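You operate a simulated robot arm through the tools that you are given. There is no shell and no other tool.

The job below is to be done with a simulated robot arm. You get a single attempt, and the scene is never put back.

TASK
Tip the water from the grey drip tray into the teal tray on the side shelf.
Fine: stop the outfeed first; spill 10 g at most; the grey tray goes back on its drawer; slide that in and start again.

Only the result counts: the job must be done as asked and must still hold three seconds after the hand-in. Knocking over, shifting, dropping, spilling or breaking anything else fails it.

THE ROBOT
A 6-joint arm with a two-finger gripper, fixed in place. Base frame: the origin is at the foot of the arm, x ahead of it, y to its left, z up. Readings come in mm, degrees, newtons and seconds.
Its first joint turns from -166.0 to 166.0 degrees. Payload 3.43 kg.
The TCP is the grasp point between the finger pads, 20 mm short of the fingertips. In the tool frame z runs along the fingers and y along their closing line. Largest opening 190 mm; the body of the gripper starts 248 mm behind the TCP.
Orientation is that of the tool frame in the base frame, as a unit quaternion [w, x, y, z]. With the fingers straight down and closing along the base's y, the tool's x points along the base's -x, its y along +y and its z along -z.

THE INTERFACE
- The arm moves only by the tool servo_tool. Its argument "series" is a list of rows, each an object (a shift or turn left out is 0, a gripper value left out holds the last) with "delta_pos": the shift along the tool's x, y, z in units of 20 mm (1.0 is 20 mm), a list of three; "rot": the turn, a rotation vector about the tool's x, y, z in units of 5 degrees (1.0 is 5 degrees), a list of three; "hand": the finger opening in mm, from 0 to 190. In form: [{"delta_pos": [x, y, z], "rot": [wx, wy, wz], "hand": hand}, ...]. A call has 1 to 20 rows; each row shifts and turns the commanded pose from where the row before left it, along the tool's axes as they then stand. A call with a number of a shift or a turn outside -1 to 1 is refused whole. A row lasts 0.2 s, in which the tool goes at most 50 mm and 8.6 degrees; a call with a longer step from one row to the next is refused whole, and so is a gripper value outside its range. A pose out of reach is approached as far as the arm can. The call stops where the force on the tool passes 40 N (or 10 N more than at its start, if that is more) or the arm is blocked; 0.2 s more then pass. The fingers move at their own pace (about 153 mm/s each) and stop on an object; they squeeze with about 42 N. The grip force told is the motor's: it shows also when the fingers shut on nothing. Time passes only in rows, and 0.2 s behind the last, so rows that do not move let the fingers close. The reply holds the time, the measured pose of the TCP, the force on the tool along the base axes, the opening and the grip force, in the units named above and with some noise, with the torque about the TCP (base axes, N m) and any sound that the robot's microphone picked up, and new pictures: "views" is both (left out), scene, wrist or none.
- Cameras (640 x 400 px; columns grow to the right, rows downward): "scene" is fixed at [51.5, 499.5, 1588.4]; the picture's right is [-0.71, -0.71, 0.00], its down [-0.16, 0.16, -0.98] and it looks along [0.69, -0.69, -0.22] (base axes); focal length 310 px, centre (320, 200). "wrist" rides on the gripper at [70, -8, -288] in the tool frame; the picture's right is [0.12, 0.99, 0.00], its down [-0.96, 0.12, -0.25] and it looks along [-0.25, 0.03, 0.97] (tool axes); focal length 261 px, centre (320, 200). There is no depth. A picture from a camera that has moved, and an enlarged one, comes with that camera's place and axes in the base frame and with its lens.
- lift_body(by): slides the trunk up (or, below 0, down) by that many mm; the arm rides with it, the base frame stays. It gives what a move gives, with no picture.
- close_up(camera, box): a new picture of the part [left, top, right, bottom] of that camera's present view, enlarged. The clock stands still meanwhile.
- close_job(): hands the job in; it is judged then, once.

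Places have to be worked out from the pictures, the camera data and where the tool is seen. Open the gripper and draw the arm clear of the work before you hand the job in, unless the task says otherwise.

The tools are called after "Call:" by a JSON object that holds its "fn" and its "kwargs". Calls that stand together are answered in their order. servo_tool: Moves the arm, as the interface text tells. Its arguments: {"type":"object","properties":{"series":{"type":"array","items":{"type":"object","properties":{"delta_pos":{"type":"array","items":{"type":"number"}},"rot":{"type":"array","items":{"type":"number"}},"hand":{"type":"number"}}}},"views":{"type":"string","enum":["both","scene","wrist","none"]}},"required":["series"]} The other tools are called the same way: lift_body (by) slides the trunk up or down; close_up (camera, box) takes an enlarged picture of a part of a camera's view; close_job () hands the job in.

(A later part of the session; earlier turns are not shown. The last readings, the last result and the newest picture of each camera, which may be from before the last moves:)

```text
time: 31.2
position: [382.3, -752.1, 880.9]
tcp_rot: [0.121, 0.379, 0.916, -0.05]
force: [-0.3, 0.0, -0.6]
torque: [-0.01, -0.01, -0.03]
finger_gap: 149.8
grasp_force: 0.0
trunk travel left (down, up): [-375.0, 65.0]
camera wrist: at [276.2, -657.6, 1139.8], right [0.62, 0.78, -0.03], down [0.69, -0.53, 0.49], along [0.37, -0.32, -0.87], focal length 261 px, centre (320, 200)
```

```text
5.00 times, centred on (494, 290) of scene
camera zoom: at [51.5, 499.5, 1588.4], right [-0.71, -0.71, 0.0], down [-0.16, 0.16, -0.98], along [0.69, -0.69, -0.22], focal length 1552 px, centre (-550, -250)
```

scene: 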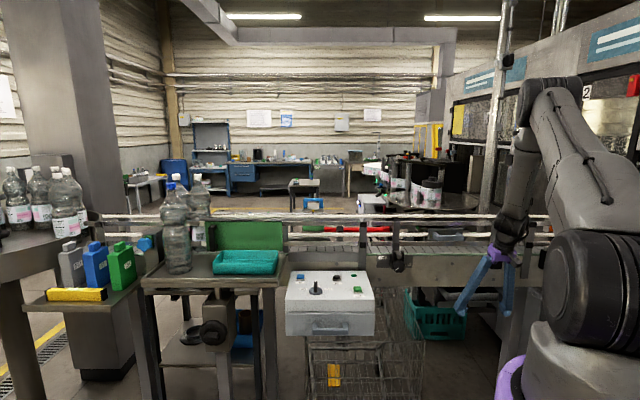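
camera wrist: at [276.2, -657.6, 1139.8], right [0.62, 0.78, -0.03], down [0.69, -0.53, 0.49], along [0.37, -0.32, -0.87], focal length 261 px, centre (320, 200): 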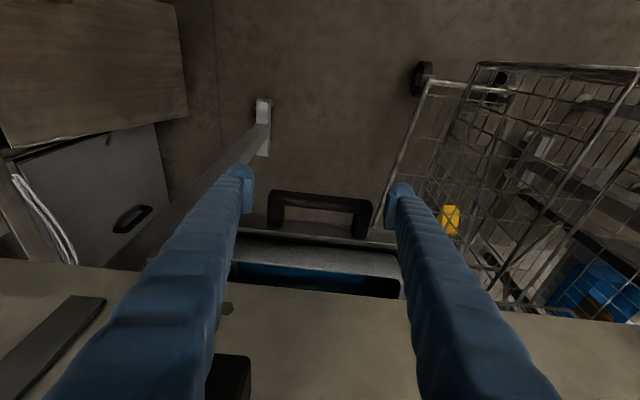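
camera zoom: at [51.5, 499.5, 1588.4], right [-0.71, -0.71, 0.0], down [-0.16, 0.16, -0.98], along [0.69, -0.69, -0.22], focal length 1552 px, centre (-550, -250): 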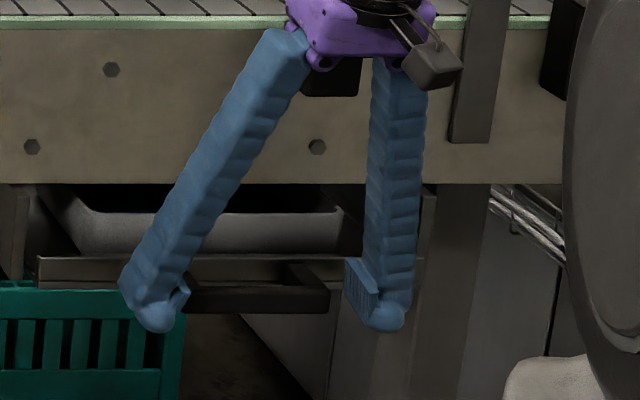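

TCP is right on the bar centre, with a pad at each end. I close the fingers onto the handle ends.

Call:
{"fn": "servo_tool", "kwargs": {"series": [{"hand": 110}, {}, {}, {}], "views": "both"}}

```text
time: 32.2
position: [381.8, -751.3, 880.1]
tcp_rot: [0.12, 0.379, 0.916, -0.05]
force: [10.0, 10.2, 2.7]
torque: [0.44, -0.29, 0.18]
finger_gap: 120.5
grasp_force: 45.4
trunk travel left (down, up): [-375.0, 65.0]
camera wrist: at [277.2, -656.6, 1140.0], right [0.62, 0.78, -0.03], down [0.69, -0.53, 0.49], along [0.37, -0.32, -0.87], focal length 261 px, centre (320, 200)
```

scene: 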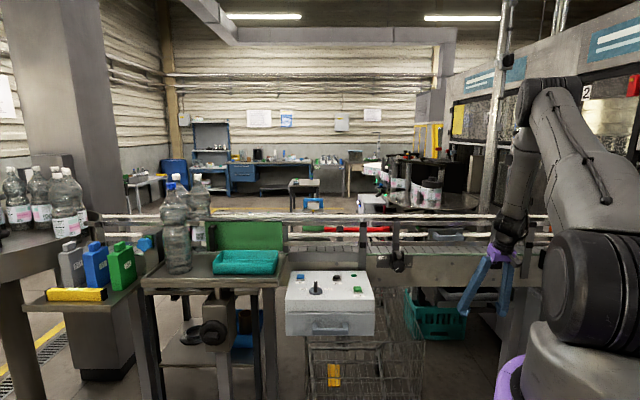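
wrist: 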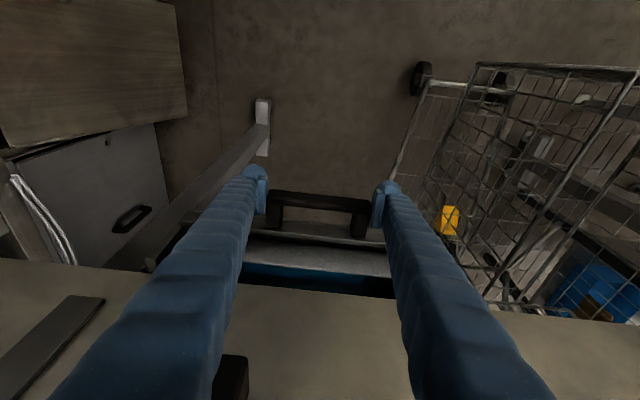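

The handle is gripped at 120.5 mm. I pull gently along -n, straight out of the conveyor, a few cm to see if the drawer follows.

Call:
{"fn": "servo_tool", "kwargs": {"series": [{"delta_pos": [0.05, 0.05, -0.013]}, {"delta_pos": [0.1, 0, -0.027]}, {"delta_pos": [0.2, 0, -0.0535]}, {"delta_pos": [0.25, 0, -0.067]}, {"delta_pos": [0.25, 0, -0.067]}, {"delta_pos": [0.25, 0, -0.067]}, {"delta_pos": [0.25, 0, -0.067]}], "views": "both"}}

```text
time: 33.8
position: [363.1, -730.7, 880.7]
tcp_rot: [0.121, 0.38, 0.916, -0.051]
force: [4.3, 4.2, 18.2]
torque: [-0.47, 0.01, 0.85]
finger_gap: 120.7
grasp_force: 45.1
trunk travel left (down, up): [-375.0, 65.0]
camera wrist: at [257.3, -636.0, 1139.7], right [0.62, 0.78, -0.03], down [0.69, -0.53, 0.49], along [0.37, -0.33, -0.87], focal length 261 px, centre (320, 200)
```

scene: 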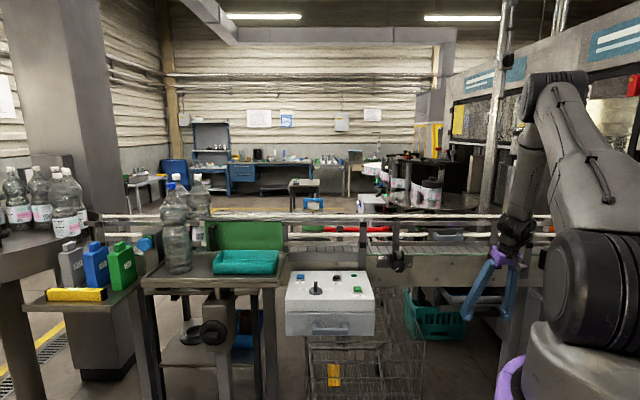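
wrist: 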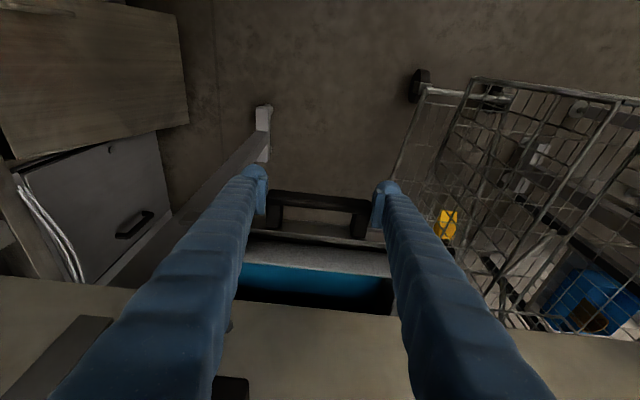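

The drawer follows smoothly (about 29 mm so far). I continue pulling at 40 mm/s, easing the slight downward preload.

Call:
{"fn": "servo_tool", "kwargs": {"series": [{"delta_pos": [0.28, 0, -0.12]}, {"delta_pos": [0.34, 0, -0.13]}, {"delta_pos": [0.386, 0, -0.1035]}, {"delta_pos": [0.386, 0, -0.1035]}, {"delta_pos": [0.386, 0, -0.1035]}, {"delta_pos": [0.386, 0, -0.1035]}, {"delta_pos": [0.386, 0, -0.1035]}, {"delta_pos": [0.386, 0, -0.1035]}, {"delta_pos": [0.386, 0, -0.1035]}, {"delta_pos": [0.386, 0, -0.1035]}, {"delta_pos": [0.386, 0, -0.1035]}, {"delta_pos": [0.386, 0, -0.1035]}], "views": "both"}}

```text
time: 36.4
position: [298.0, -665.0, 881.4]
tcp_rot: [0.12, 0.379, 0.916, -0.05]
force: [-1.4, 0.2, -10.6]
torque: [0.15, -0.59, -0.7]
finger_gap: 120.6
grasp_force: 45.2
trunk travel left (down, up): [-375.0, 65.0]
camera wrist: at [192.1, -571.4, 1140.5], right [0.62, 0.78, -0.03], down [0.69, -0.53, 0.49], along [0.37, -0.32, -0.87], focal length 261 px, centre (320, 200)
```

scene: 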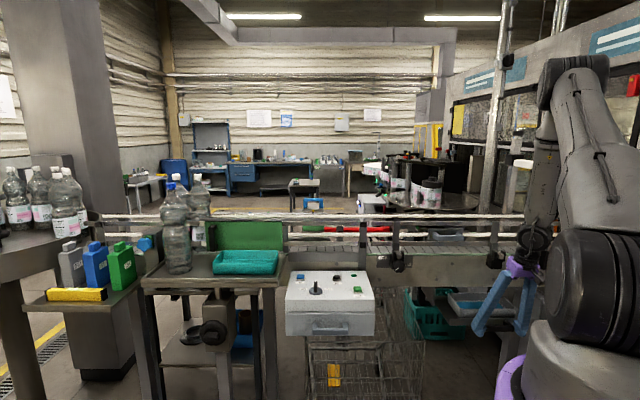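
wrist: 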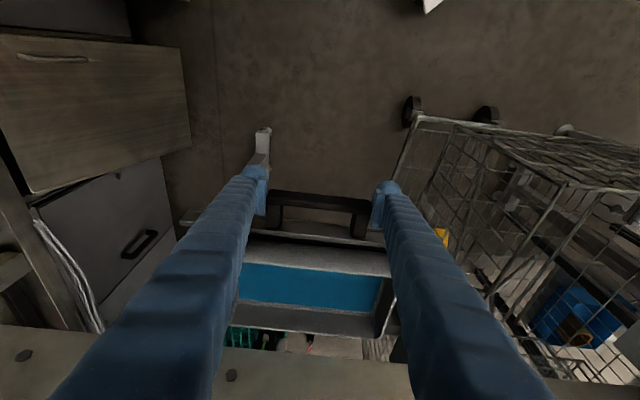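

The tray now appears nearly fully out of the conveyor. I zoom in on it.

Call:
{"fn": "close_up", "kwargs": {"camera": "wrist", "box": [200, 200, 440, 350]}}

Call:
{"fn": "close_up", "kwargs": {"camera": "scene", "box": [420, 260, 548, 340]}}

```text
2.67 times, centred on (320, 275) of wrist
camera zoom: at [192.1, -571.4, 1140.5], right [0.62, 0.78, -0.03], down [0.69, -0.53, 0.49], along [0.37, -0.32, -0.87], focal length 695 px, centre (320, 0)
```

zoom: 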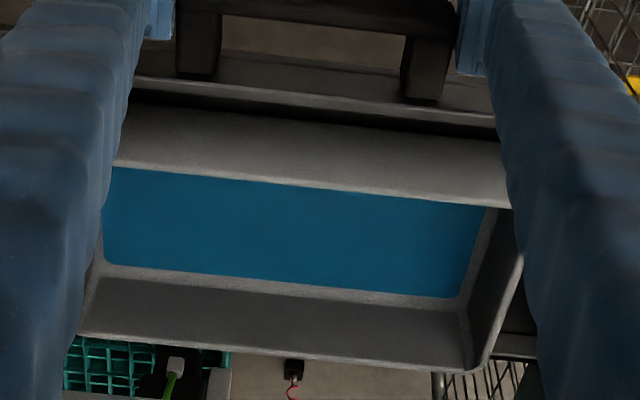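

```text
5.00 times, centred on (484, 300) of scene
camera zoom: at [51.5, 499.5, 1588.4], right [-0.71, -0.71, 0.0], down [-0.16, 0.16, -0.98], along [0.69, -0.69, -0.22], focal length 1552 px, centre (-500, -300)
```

zoom: 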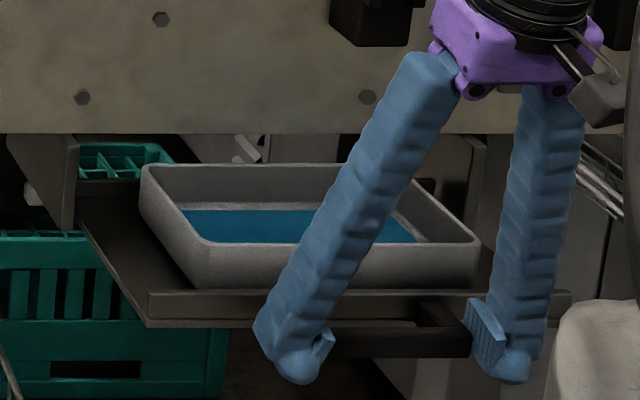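

The tray is fully visible: roughly 208 mm along the conveyor by about 115–130 mm deep, with its back rim near n=857. I pull about 90 mm further so the tray and gripper clear the conveyor side.

Call:
{"fn": "servo_tool", "kwargs": {"series": [{"delta_pos": [0.2, 0, -0.04]}, {"delta_pos": [0.386, 0, -0.1035]}, {"delta_pos": [0.386, 0, -0.1035]}, {"delta_pos": [0.386, 0, -0.1035]}, {"delta_pos": [0.386, 0, -0.1035]}, {"delta_pos": [0.386, 0, -0.1035]}, {"delta_pos": [0.386, 0, -0.1035]}, {"delta_pos": [0.386, 0, -0.1035]}, {"delta_pos": [0.386, 0, -0.1035]}, {"delta_pos": [0.386, 0, -0.1035]}, {"delta_pos": [0.386, 0, -0.1035]}, {"delta_pos": [0.2, 0, -0.0535]}], "views": "both"}}

```text
time: 39.0
position: [236.5, -602.8, 882.3]
tcp_rot: [0.12, 0.379, 0.916, -0.048]
force: [-1.9, -1.8, -3.3]
torque: [-0.45, -0.05, 0.17]
finger_gap: 120.1
grasp_force: 44.9
trunk travel left (down, up): [-375.0, 65.0]
camera wrist: at [129.6, -510.0, 1142.0], right [0.62, 0.78, -0.03], down [0.69, -0.53, 0.49], along [0.37, -0.32, -0.87], focal length 261 px, centre (320, 200)
```

scene: 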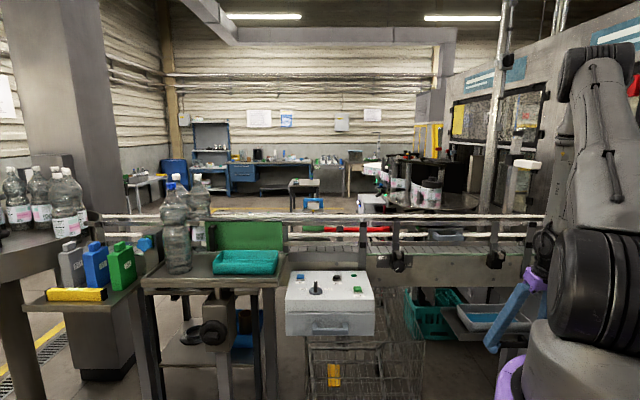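
wrist: 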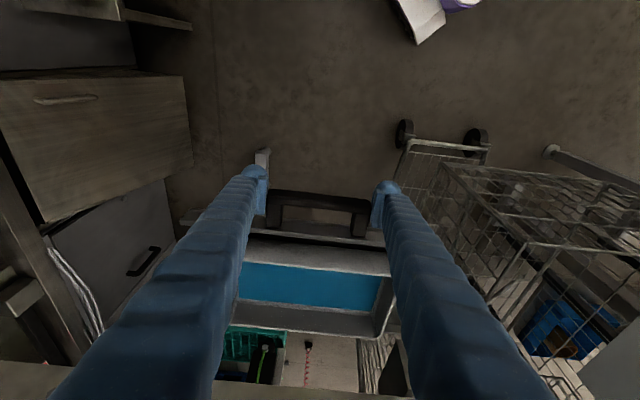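

The drawer is out about 208 mm; now I release the handle and back away up the tool axis, then un-tilt to look down on the tray.

Call:
{"fn": "servo_tool", "kwargs": {"series": [{"hand": 150}, {}, {}, {"delta_pos": [0, 0, -0.5]}, {"delta_pos": [0, 0, -1]}, {"delta_pos": [0, 0, -1]}, {"delta_pos": [0, 0, -1]}, {"delta_pos": [0, 0, -1]}, {"delta_pos": [0, 0, -1]}, {"delta_pos": [0, 0, -1]}, {"delta_pos": [0, 0, -1], "rot": [0, 1, 0]}, {"delta_pos": [0, 0, -1], "rot": [0, 1, 0]}, {"delta_pos": [0, 0, -1], "rot": [0, 1, 0]}, {}], "views": "both"}}

Call:
{"fn": "close_up", "kwargs": {"camera": "wrist", "box": [200, 230, 440, 380]}}

Call:
{"fn": "close_up", "kwargs": {"camera": "scene", "box": [420, 270, 564, 360]}}

```text
time: 42.0
position: [218.4, -569.7, 1046.1]
tcp_rot: [0.056, 0.38, 0.923, -0.006]
force: [-0.7, 0.4, -0.1]
torque: [0.0, -0.1, 0.05]
finger_gap: 150.1
grasp_force: 0.0
out of reach, approached as far as the arm can: row 11, 12
trunk travel left (down, up): [-375.0, 65.0]
camera wrist: at [135.4, -512.6, 1323.9], right [0.61, 0.79, 0.02], down [0.73, -0.58, 0.35], along [0.29, -0.2, -0.94], focal length 261 px, centre (320, 200)
```

scene: 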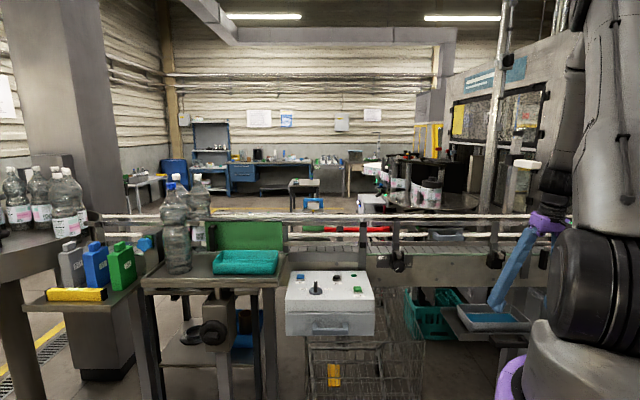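
wrist: 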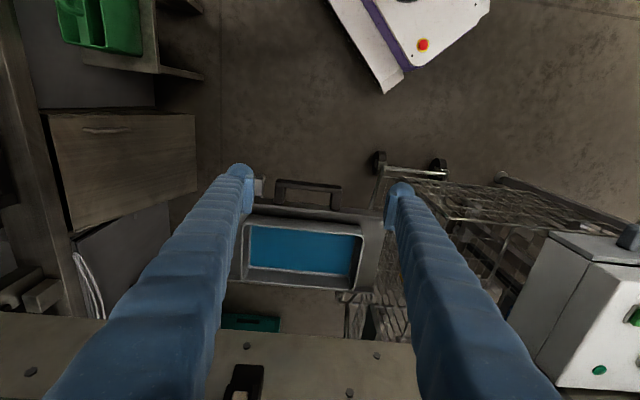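

```text
2.67 times, centred on (320, 305) of wrist
camera zoom: at [135.4, -512.6, 1323.9], right [0.61, 0.79, 0.02], down [0.73, -0.58, 0.35], along [0.29, -0.2, -0.94], focal length 695 px, centre (320, -80)
```

zoom: 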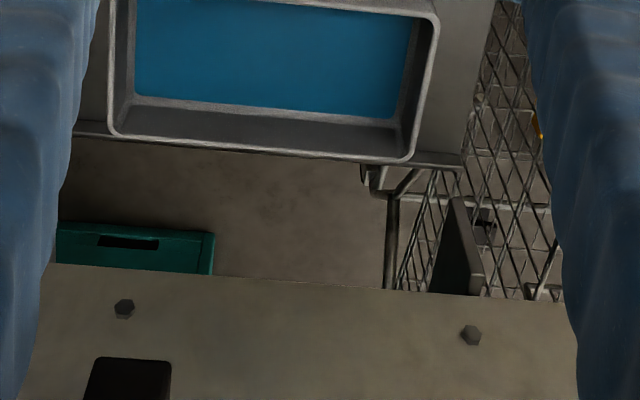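

```text
4.44 times, centred on (492, 315) of scene
camera zoom: at [51.5, 499.5, 1588.4], right [-0.71, -0.71, 0.0], down [-0.16, 0.16, -0.98], along [0.69, -0.69, -0.22], focal length 1379 px, centre (-444, -311)
```

zoom: 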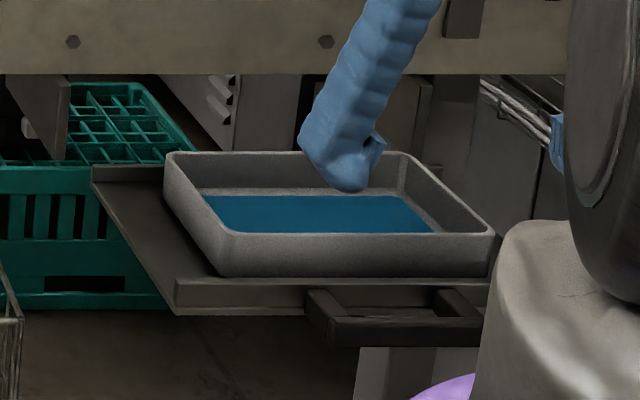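

The arm reported limited reach while retreating, so I'll stay further out. The tray re-measures at about 211 × 120 mm, centre u=-259, n=724, rim z≈915; I zoom in on the fingertip shape to judge clearances.

Call:
{"fn": "close_up", "kwargs": {"camera": "scene", "box": [476, 250, 524, 320]}}

Call:
{"fn": "close_up", "kwargs": {"camera": "wrist", "box": [200, 150, 440, 300]}}

```text
5.71 times, centred on (500, 285) of scene
camera zoom: at [51.5, 499.5, 1588.4], right [-0.71, -0.71, 0.0], down [-0.16, 0.16, -0.98], along [0.69, -0.69, -0.22], focal length 1773 px, centre (-709, -286)
```

zoom: 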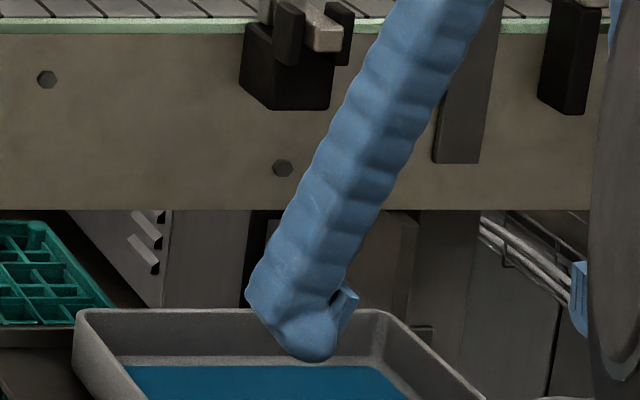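

```text
2.67 times, centred on (320, 225) of wrist
camera zoom: at [135.4, -512.6, 1323.9], right [0.61, 0.79, 0.02], down [0.73, -0.58, 0.35], along [0.29, -0.2, -0.94], focal length 695 px, centre (320, 133)
```

zoom: 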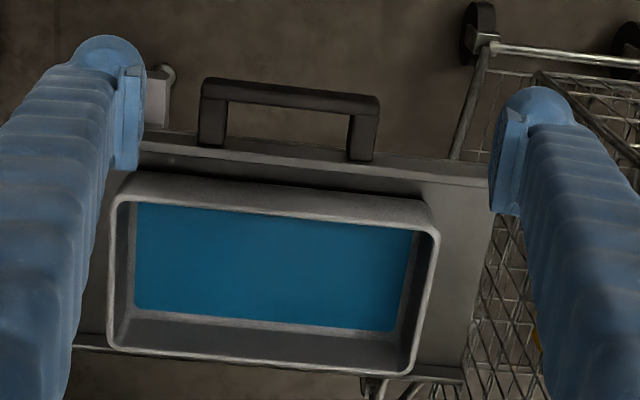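

Gap between tray and drawer front is only about 20 mm, so the front finger should grip the upper 15–20 mm of the wall. First I move forward to a comfortable reach and settle the tool vertical.

Call:
{"fn": "servo_tool", "kwargs": {"series": [{"delta_pos": [-1, 0, 0]}, {"delta_pos": [-1, 0, 0]}, {"delta_pos": [-1, 0, 0]}, {"delta_pos": [-1, 0, 0]}, {"delta_pos": [-1, 0, -0.5]}, {"delta_pos": [-1, 0, -0.5]}, {}], "views": "none"}}

```text
time: 43.6
position: [300.0, -652.6, 1079.1]
tcp_rot: [0.056, 0.379, 0.924, -0.007]
force: [0.0, -0.2, 0.3]
torque: [0.03, -0.01, -0.02]
finger_gap: 149.9
grasp_force: 0.1
trunk travel left (down, up): [-375.0, 65.0]
```

The tool is still tilted by about (-1.7°, -6.2°, -0.4°), so I correct that, then turn -90° about the tool axis so the fingers close along n.

Call:
{"fn": "servo_tool", "kwargs": {"series": [{"rot": [0.17, 0.62, 0.04], "delta_pos": [0, 0, -0.5]}, {"rot": [0.17, 0.62, 0.04], "delta_pos": [0, 0, -0.5]}, {"rot": [0, 0, -1]}, {"rot": [0, 0, -1]}, {"rot": [0, 0, -1]}, {"rot": [0, 0, -1]}, {"rot": [0, 0, -1]}, {"rot": [0, 0, -1]}, {"rot": [0, 0, -1]}, {"rot": [0, 0, -1]}, {"rot": [0, 0, -1]}, {"rot": [0, 0, -1]}, {"rot": [0, 0, -1]}, {"rot": [0, 0, -1]}, {"rot": [0, 0, -1]}, {"rot": [0, 0, -1]}, {"rot": [0, 0, -1]}, {"rot": [0, 0, -1]}, {"rot": [0, 0, -1]}, {"rot": [0, 0, -1]}], "views": "both"}}

```text
time: 47.8
position: [300.6, -652.0, 1098.3]
tcp_rot: [0.0, -0.384, 0.923, 0.001]
force: [-0.5, 0.2, 0.2]
torque: [0.0, 0.02, -0.03]
finger_gap: 149.9
grasp_force: 0.0
trunk travel left (down, up): [-375.0, 65.0]
camera wrist: at [257.9, -708.4, 1385.7], right [-0.79, 0.62, 0.0], down [0.6, 0.76, 0.25], along [0.15, 0.2, -0.97], focal length 261 px, centre (320, 200)
```

scene: 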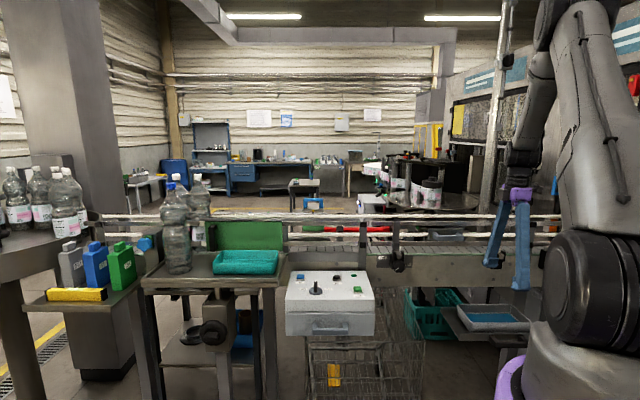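
wrist: 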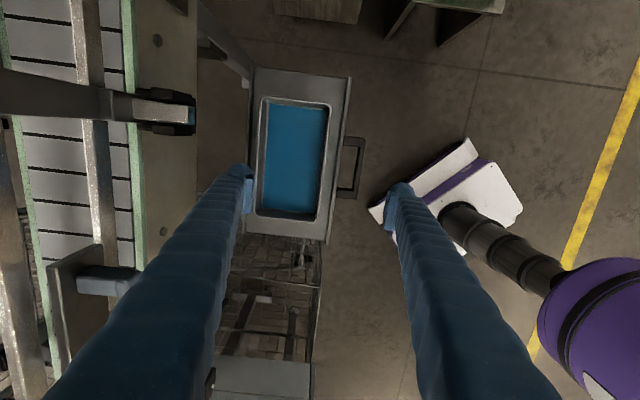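

The tray is well in view from above. I zoom in to measure its corners.

Call:
{"fn": "close_up", "kwargs": {"camera": "wrist", "box": [180, 60, 420, 210]}}

Call:
{"fn": "close_up", "kwargs": {"camera": "wrist", "box": [220, 110, 380, 250]}}

Call:
{"fn": "close_up", "kwargs": {"camera": "scene", "box": [432, 290, 544, 360]}}

```text
2.67 times, centred on (300, 135) of wrist
camera zoom: at [257.9, -708.4, 1385.7], right [-0.79, 0.62, 0.0], down [0.6, 0.76, 0.25], along [0.15, 0.2, -0.97], focal length 695 px, centre (373, 373)
```

zoom: 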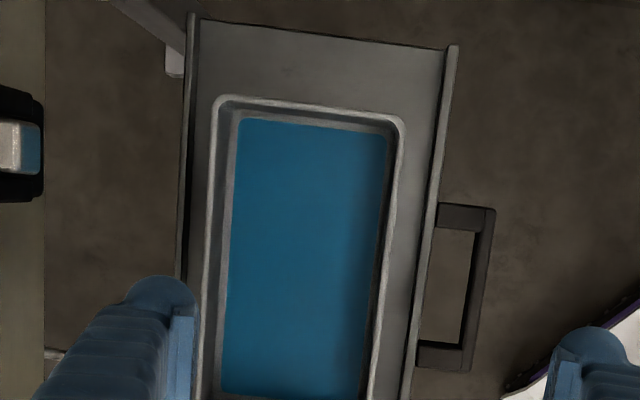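

```text
2.86 times, centred on (300, 180) of wrist
camera zoom: at [257.9, -708.4, 1385.7], right [-0.79, 0.62, 0.0], down [0.6, 0.76, 0.25], along [0.15, 0.2, -0.97], focal length 745 px, centre (377, 257)
```

zoom: 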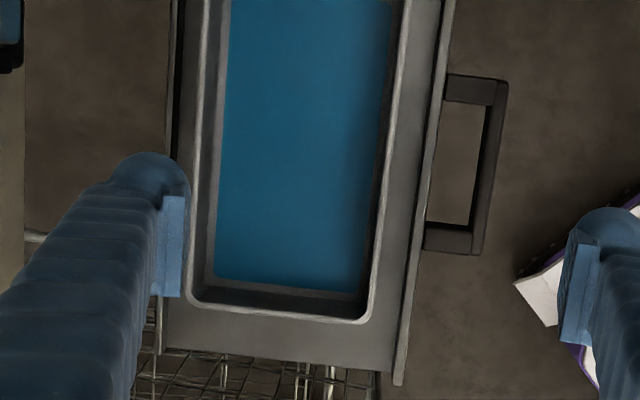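

```text
5.71 times, centred on (488, 325) of scene
camera zoom: at [51.5, 499.5, 1588.4], right [-0.71, -0.71, 0.0], down [-0.16, 0.16, -0.98], along [0.69, -0.69, -0.22], focal length 1773 px, centre (-640, -514)
```

zoom: 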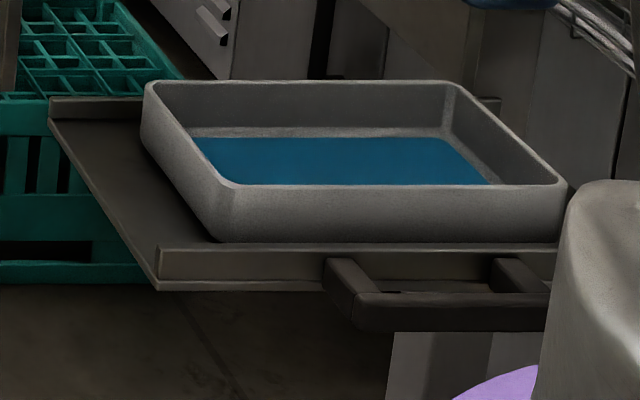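

Tray centre is u=-259.6, n=729.5, rim z≈912.5, 213 × 121 mm, and the drawer lips top out near z=892. I move over it with a 142 mm opening, stopping with the tips about 25 mm above the rim to verify alignment.

Call:
{"fn": "servo_tool", "kwargs": {"series": [{"delta_pos": [0.07, -0.35, 0.6], "hand": 142}, {"delta_pos": [0.07, -0.35, 0.9]}, {"delta_pos": [0.07, -0.35, 0.9]}, {"delta_pos": [0.07, -0.35, 0.9]}, {"delta_pos": [0.07, -0.35, 0.9]}, {"delta_pos": [0.07, -0.35, 0.9]}, {"delta_pos": [0.07, -0.35, 0.9]}, {"delta_pos": [0.065, -0.345, 0.9]}, {}], "views": "both"}}

Call:
{"fn": "close_up", "kwargs": {"camera": "wrist", "box": [200, 110, 440, 260]}}

Call:
{"fn": "close_up", "kwargs": {"camera": "scene", "box": [432, 270, 544, 340]}}

```text
time: 49.8
position: [333.1, -700.0, 960.6]
tcp_rot: [0.001, -0.383, 0.924, 0.001]
force: [-0.4, -0.5, -0.9]
torque: [-0.02, -0.04, -0.01]
finger_gap: 142.0
grasp_force: 0.1
trunk travel left (down, up): [-375.0, 65.0]
camera wrist: at [289.3, -756.2, 1247.3], right [-0.79, 0.62, 0.0], down [0.6, 0.76, 0.25], along [0.15, 0.2, -0.97], focal length 261 px, centre (320, 200)
```

scene: 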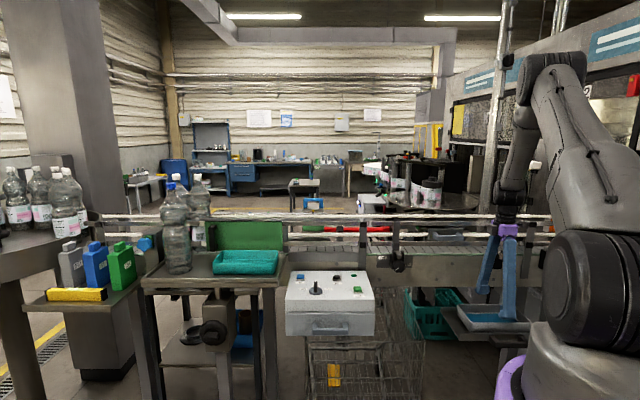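
wrist: 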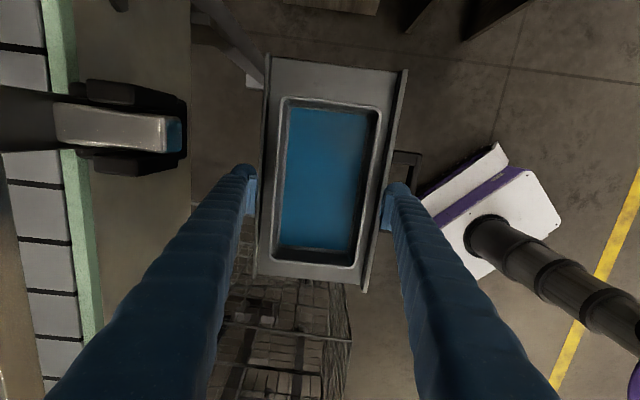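

```text
2.67 times, centred on (320, 185) of wrist
camera zoom: at [289.3, -756.2, 1247.3], right [-0.79, 0.62, 0.0], down [0.6, 0.76, 0.25], along [0.15, 0.2, -0.97], focal length 695 px, centre (320, 240)
```

zoom: 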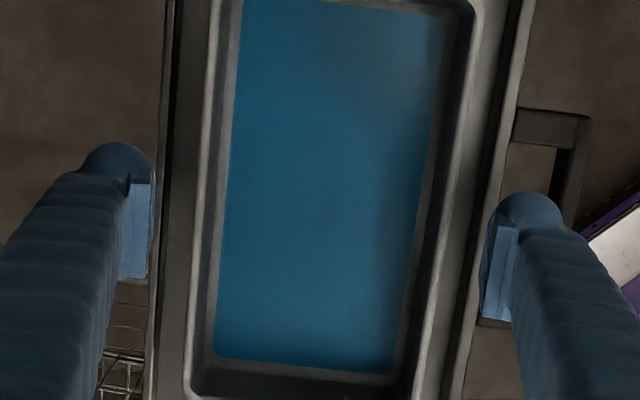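

```text
5.71 times, centred on (488, 305) of scene
camera zoom: at [51.5, 499.5, 1588.4], right [-0.71, -0.71, 0.0], down [-0.16, 0.16, -0.98], along [0.69, -0.69, -0.22], focal length 1773 px, centre (-640, -400)
```

zoom: 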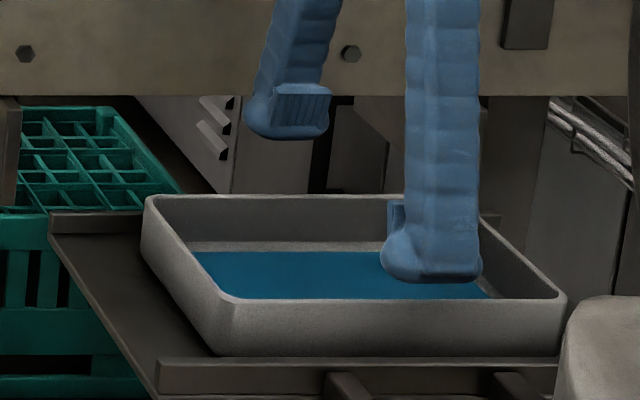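

Tool is centred over the tray (within about 2 mm). I descend until the tips are just above the drawer lips, about 18 mm below the tray rim, then check forces.

Call:
{"fn": "servo_tool", "kwargs": {"series": [{"delta_pos": [0, 0.05, 0.8]}, {"delta_pos": [0, 0.03, 0.8]}, {"delta_pos": [0, 0, 0.4]}, {"delta_pos": [0, 0, 0.2]}, {"delta_pos": [0, 0, 0.12]}, {}], "views": "both"}}

Call:
{"fn": "close_up", "kwargs": {"camera": "scene", "box": [432, 280, 544, 350]}}

Call:
{"fn": "close_up", "kwargs": {"camera": "wrist", "box": [200, 110, 440, 260]}}

```text
time: 51.2
position: [331.3, -697.6, 913.9]
tcp_rot: [0.001, -0.383, 0.924, 0.0]
force: [0.3, -0.3, 0.1]
torque: [0.02, 0.0, 0.0]
finger_gap: 142.1
grasp_force: 0.1
trunk travel left (down, up): [-375.0, 65.0]
camera wrist: at [289.0, -755.0, 1201.2], right [-0.79, 0.62, 0.0], down [0.6, 0.76, 0.25], along [0.15, 0.2, -0.97], focal length 261 px, centre (320, 200)
```

scene: 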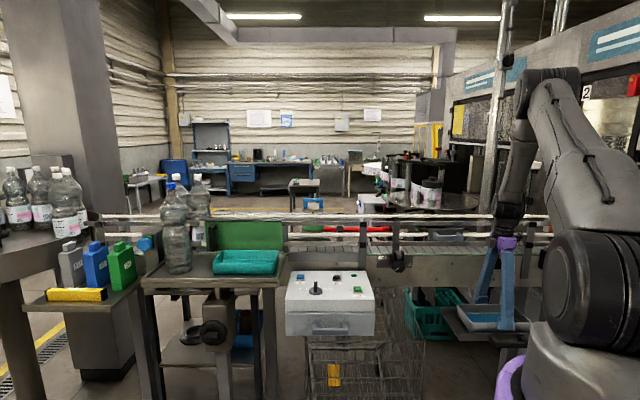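
wrist: 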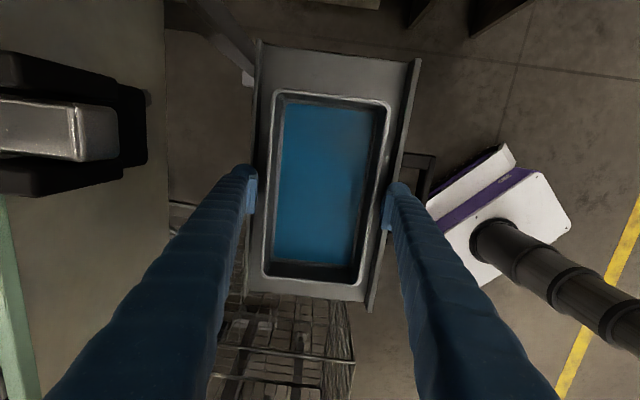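

```text
5.71 times, centred on (488, 315) of scene
camera zoom: at [51.5, 499.5, 1588.4], right [-0.71, -0.71, 0.0], down [-0.16, 0.16, -0.98], along [0.69, -0.69, -0.22], focal length 1773 px, centre (-640, -457)
```

zoom: 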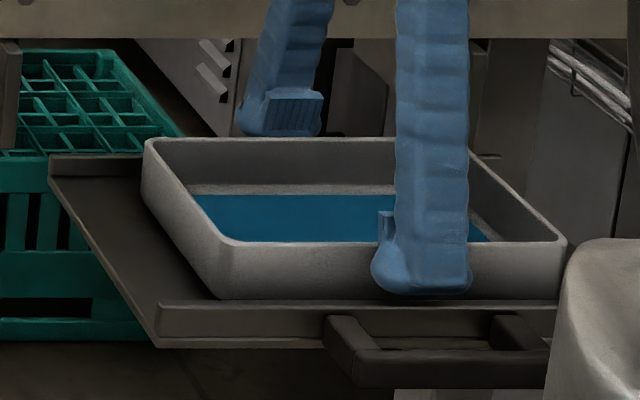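

```text
2.67 times, centred on (320, 185) of wrist
camera zoom: at [289.0, -755.0, 1201.2], right [-0.79, 0.62, 0.0], down [0.6, 0.76, 0.25], along [0.15, 0.2, -0.97], focal length 695 px, centre (320, 240)
```

zoom: 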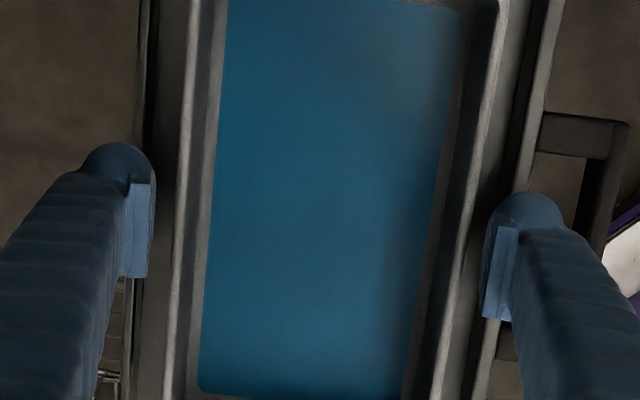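

No contact forces; both fingers are just outside the long walls. I close gently onto the tray.

Call:
{"fn": "servo_tool", "kwargs": {"series": [{"hand": 130}, {"hand": 124}, {"hand": 119}, {"hand": 112}, {}, {}], "views": "both"}}

Call:
{"fn": "close_up", "kwargs": {"camera": "scene", "box": [432, 280, 544, 350]}}

Call:
{"fn": "close_up", "kwargs": {"camera": "wrist", "box": [200, 110, 440, 260]}}

```text
time: 52.6
position: [331.4, -699.1, 913.0]
tcp_rot: [0.001, -0.382, 0.924, 0.001]
force: [1.0, -1.1, 1.0]
torque: [0.07, 0.0, -0.22]
finger_gap: 123.9
grasp_force: 42.8
trunk travel left (down, up): [-375.0, 65.0]
camera wrist: at [288.9, -754.8, 1201.3], right [-0.79, 0.62, 0.0], down [0.6, 0.76, 0.25], along [0.15, 0.2, -0.97], focal length 261 px, centre (320, 200)
```

scene: 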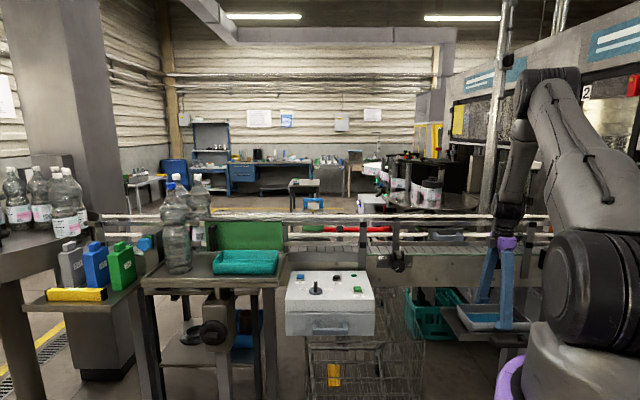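
wrist: 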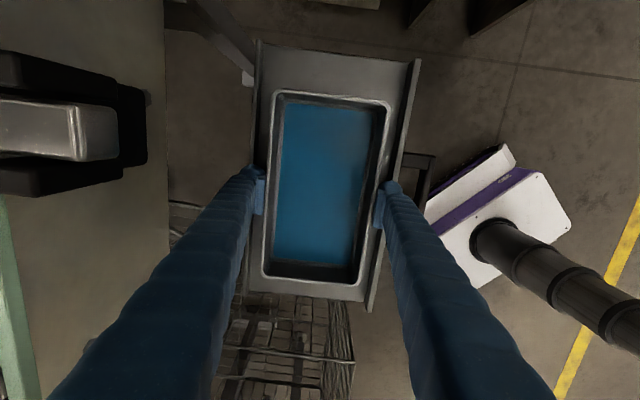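

```text
5.71 times, centred on (488, 315) of scene
camera zoom: at [51.5, 499.5, 1588.4], right [-0.71, -0.71, 0.0], down [-0.16, 0.16, -0.98], along [0.69, -0.69, -0.22], focal length 1773 px, centre (-640, -457)
```

zoom: 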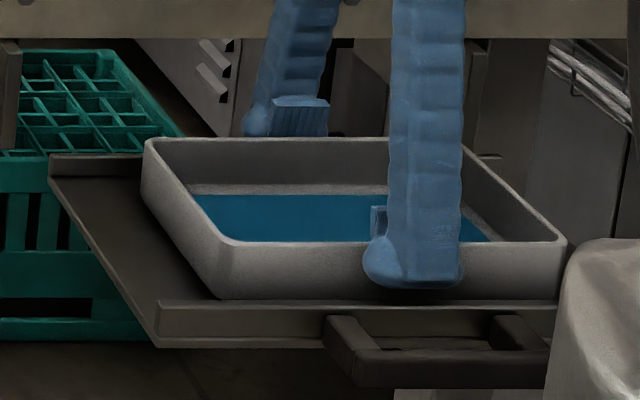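

```text
2.67 times, centred on (320, 185) of wrist
camera zoom: at [288.9, -754.8, 1201.3], right [-0.79, 0.62, 0.0], down [0.6, 0.76, 0.25], along [0.15, 0.2, -0.97], focal length 695 px, centre (320, 240)
```

zoom: 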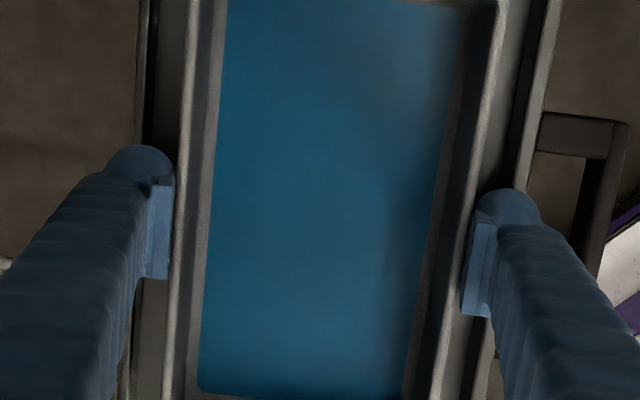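

The tray is gripped at 123.9 mm with 43 N and almost no net force. I lift a few mm to check the hold and the weight.

Call:
{"fn": "servo_tool", "kwargs": {"series": [{"delta_pos": [0, 0, -0.08]}, {"delta_pos": [0, 0, -0.12]}, {"delta_pos": [0, 0, -0.2]}, {"delta_pos": [0, 0, -0.3]}, {"delta_pos": [0, 0, -0.2]}, {}], "views": "both"}}

Call:
{"fn": "close_up", "kwargs": {"camera": "scene", "box": [432, 280, 544, 350]}}

Call:
{"fn": "close_up", "kwargs": {"camera": "wrist", "box": [200, 70, 440, 300]}}

```text
time: 54.0
position: [331.0, -698.9, 931.8]
tcp_rot: [0.0, -0.382, 0.924, 0.001]
force: [-0.2, 0.2, -3.7]
torque: [-0.02, 0.01, 0.01]
finger_gap: 124.0
grasp_force: 42.4
trunk travel left (down, up): [-375.0, 65.0]
camera wrist: at [288.8, -755.1, 1219.9], right [-0.79, 0.62, 0.0], down [0.6, 0.76, 0.25], along [0.15, 0.2, -0.97], focal length 261 px, centre (320, 200)
```

scene: 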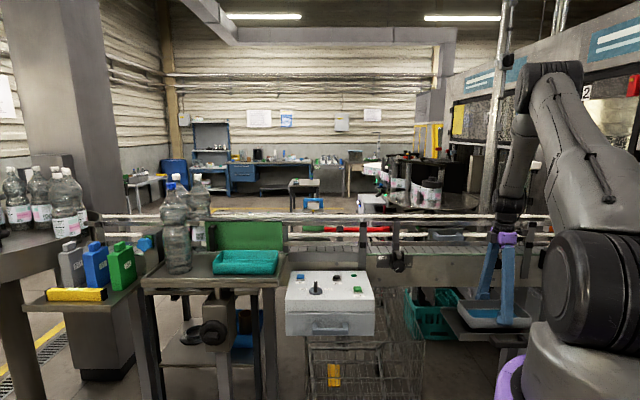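
wrist: 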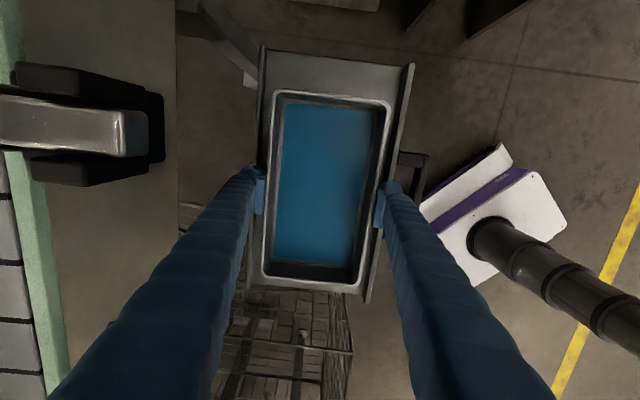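

```text
5.71 times, centred on (488, 315) of scene
camera zoom: at [51.5, 499.5, 1588.4], right [-0.71, -0.71, 0.0], down [-0.16, 0.16, -0.98], along [0.69, -0.69, -0.22], focal length 1773 px, centre (-640, -457)
```

zoom: 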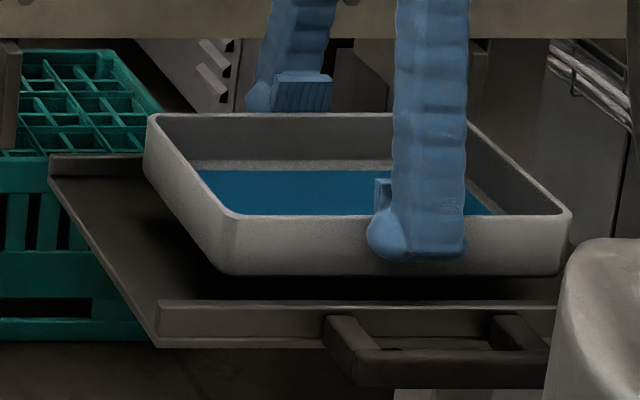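

```text
1.74 times, centred on (320, 185) of wrist
camera zoom: at [288.8, -755.1, 1219.9], right [-0.79, 0.62, 0.0], down [0.6, 0.76, 0.25], along [0.15, 0.2, -0.97], focal length 453 px, centre (320, 226)
```

zoom: 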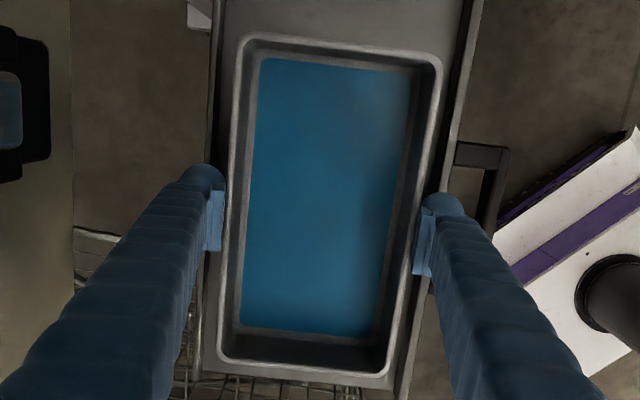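

The tray lifts cleanly and level (about 3.7 N load, no torque). I continue to raise it smoothly and drift slightly away from the conveyor.

Call:
{"fn": "servo_tool", "kwargs": {"series": [{"delta_pos": [0, 0, -0.2]}, {"delta_pos": [0, 0, -0.3]}, {"delta_pos": [0, 0, -0.4]}, {"delta_pos": [0, 0, -0.5]}, {"delta_pos": [0, 0.03, -0.6]}, {"delta_pos": [0, 0.06, -0.6]}, {"delta_pos": [0, 0.1, -0.6]}, {"delta_pos": [0, 0.14, -0.6]}, {"delta_pos": [0, 0.16, -0.6]}, {"delta_pos": [0, 0.16, -0.6]}, {"delta_pos": [0, 0.16, -0.6]}, {"delta_pos": [0, 0.16, -0.6]}, {"delta_pos": [0, 0.16, -0.6]}, {"delta_pos": [0, 0.16, -0.6]}, {"delta_pos": [0, 0.14, -0.5]}, {"delta_pos": [0, 0.1, -0.4]}, {"delta_pos": [0, 0.06, -0.3]}, {"delta_pos": [0, 0.03, -0.2]}, {"delta_pos": [0, 0.01, -0.1]}, {}], "views": "both"}}

```text
time: 58.2
position: [308.3, -675.7, 1110.4]
tcp_rot: [0.0, -0.382, 0.924, 0.001]
force: [0.4, 0.8, -2.1]
torque: [-0.02, 0.02, 0.02]
finger_gap: 124.0
grasp_force: 42.4
trunk travel left (down, up): [-375.0, 65.0]
camera wrist: at [265.2, -731.9, 1397.6], right [-0.79, 0.62, 0.0], down [0.6, 0.76, 0.25], along [0.15, 0.2, -0.97], focal length 261 px, centre (320, 200)
```

scene: 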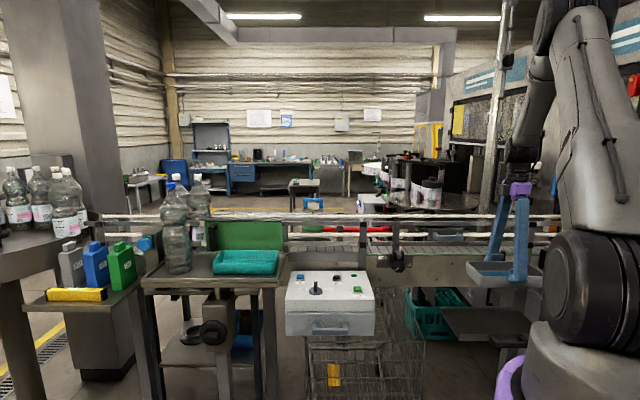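
wrist: 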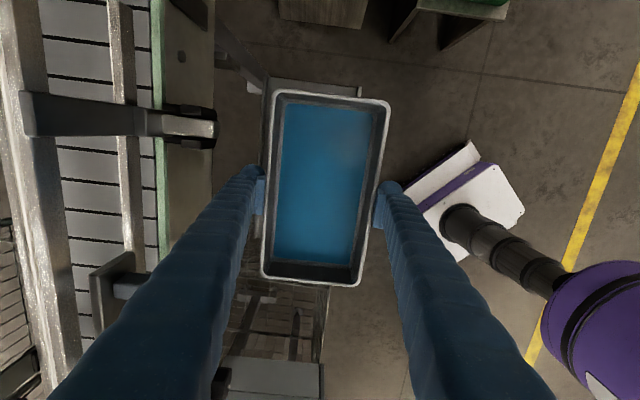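

The tray is held level at z=1110. I raise the trunk by its remaining 65 mm, which helps reach over the side shelf later.

Call:
{"fn": "lift_body", "kwargs": {"by": 60}}

```text
time: 59.2
position: [307.2, -676.0, 1169.5]
tcp_rot: [0.001, -0.383, 0.924, 0.001]
force: [1.6, 0.7, -2.5]
torque: [-0.02, -0.03, -0.01]
finger_gap: 124.1
grasp_force: 41.8
trunk travel left (down, up): [-435.0, 5.0]
```

Trunk is up and the tray is steady. I now travel along the conveyor front toward the side shelf with gentle acceleration, rising slightly.

Call:
{"fn": "servo_tool", "kwargs": {"series": [{"delta_pos": [-0.1, 0, -0.05]}, {"delta_pos": [-0.2, 0, -0.1]}, {"delta_pos": [-0.3, 0, -0.15]}, {"delta_pos": [-0.4, 0, -0.2]}, {"delta_pos": [-0.5, 0, -0.2]}, {"delta_pos": [-0.6, 0, -0.2]}, {"delta_pos": [-0.7, 0, -0.2]}, {"delta_pos": [-0.8, 0, -0.2]}, {"delta_pos": [-0.8, 0, -0.2]}, {"delta_pos": [-0.8, 0, -0.2]}, {"delta_pos": [-0.8, 0, -0.2]}, {"delta_pos": [-0.8, 0, -0.2]}, {"delta_pos": [-0.8, 0, -0.2]}, {"delta_pos": [-0.8, 0, -0.2]}, {"delta_pos": [-0.8, 0, -0.2]}, {"delta_pos": [-0.8, 0, -0.2]}, {"delta_pos": [-0.8, 0, -0.2]}, {"delta_pos": [-0.7, 0, -0.15]}, {"delta_pos": [-0.6, 0, -0.1]}, {"delta_pos": [-0.4, 0, -0.05]}], "views": "none"}}

Call:
{"fn": "servo_tool", "kwargs": {"series": [{"delta_pos": [-0.4, 0, 0]}, {"delta_pos": [-0.5, 0, 0]}, {"delta_pos": [-0.6, 0, 0]}, {"delta_pos": [-0.7, 0, 0]}, {"delta_pos": [-0.8, 0, 0]}, {"delta_pos": [-0.8, 0, 0]}, {"delta_pos": [-0.8, 0, 0]}, {"delta_pos": [-0.8, 0, 0]}, {"delta_pos": [-0.8, 0, 0]}, {"delta_pos": [-0.8, 0, 0]}, {"delta_pos": [-0.8, 0, 0]}, {"delta_pos": [-0.8, 0, 0]}, {"delta_pos": [-0.8, 0, 0]}, {"delta_pos": [-0.8, 0, 0]}, {"delta_pos": [-0.8, 0, 0]}, {"delta_pos": [-0.7, 0, 0]}, {"delta_pos": [-0.6, 0, 0]}, {"delta_pos": [-0.5, 0, 0]}, {"delta_pos": [-0.3, 0, 0]}, {"delta_pos": [-0.1, 0, 0]}], "views": "both"}}

```text
time: 63.4
position: [485.1, -497.5, 1239.3]
tcp_rot: [0.0, -0.383, 0.924, 0.002]
force: [-1.0, 0.7, -3.6]
torque: [0.01, 0.04, -0.01]
finger_gap: 124.1
grasp_force: 42.2
trunk travel left (down, up): [-435.0, 5.0]
```

```text
time: 67.6
position: [672.2, -310.1, 1239.8]
tcp_rot: [0.0, -0.382, 0.924, 0.001]
force: [0.7, -0.2, -2.4]
torque: [0.02, 0.02, 0.02]
finger_gap: 123.8
grasp_force: 42.0
trunk travel left (down, up): [-435.0, 5.0]
camera wrist: at [629.2, -368.3, 1526.5], right [-0.79, 0.62, 0.0], down [0.6, 0.76, 0.25], along [0.15, 0.2, -0.97], focal length 261 px, centre (320, 200)
```

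scene: 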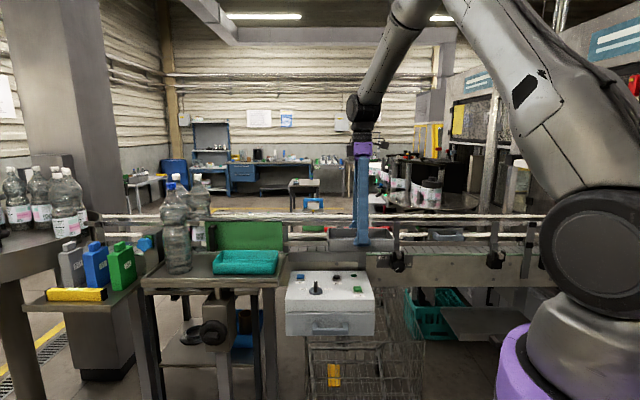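
wrist: 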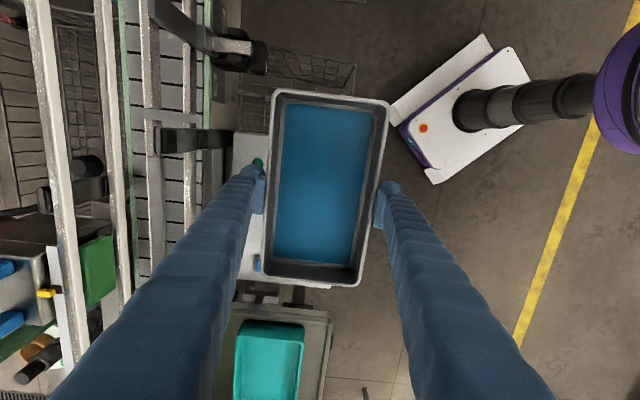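

All level. The teal tray is visible ahead below the grey one, so I zoom to measure it from here.

Call:
{"fn": "close_up", "kwargs": {"camera": "wrist", "box": [190, 290, 366, 400]}}

Call:
{"fn": "close_up", "kwargs": {"camera": "scene", "box": [150, 170, 310, 290]}}

```text
3.64 times, centred on (278, 345) of wrist
camera zoom: at [629.2, -368.3, 1526.5], right [-0.79, 0.62, 0.0], down [0.6, 0.76, 0.25], along [0.15, 0.2, -0.97], focal length 948 px, centre (473, -327)
```

zoom: 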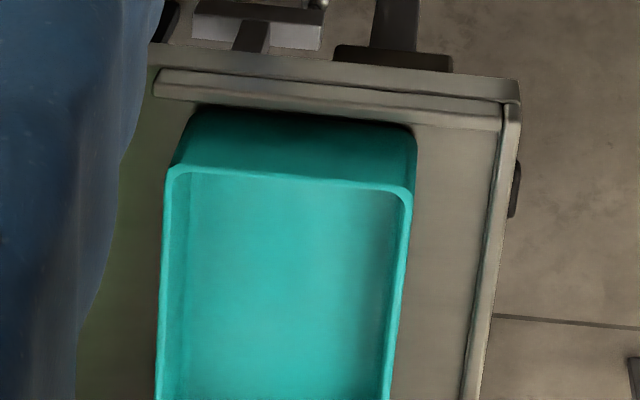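

```text
3.33 times, centred on (230, 230) of scene
camera zoom: at [51.5, 499.5, 1588.4], right [-0.71, -0.71, 0.0], down [-0.16, 0.16, -0.98], along [0.69, -0.69, -0.22], focal length 1034 px, centre (620, 100)
```

zoom: 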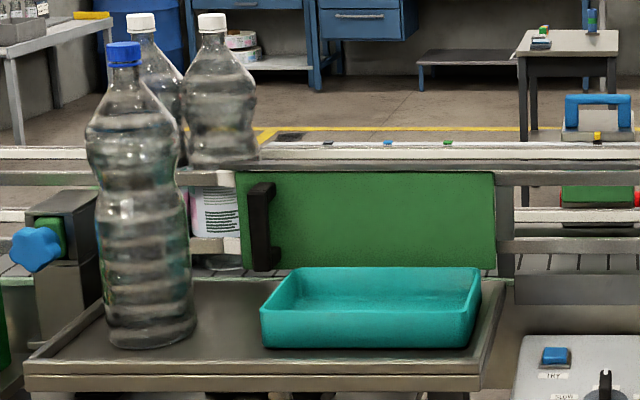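

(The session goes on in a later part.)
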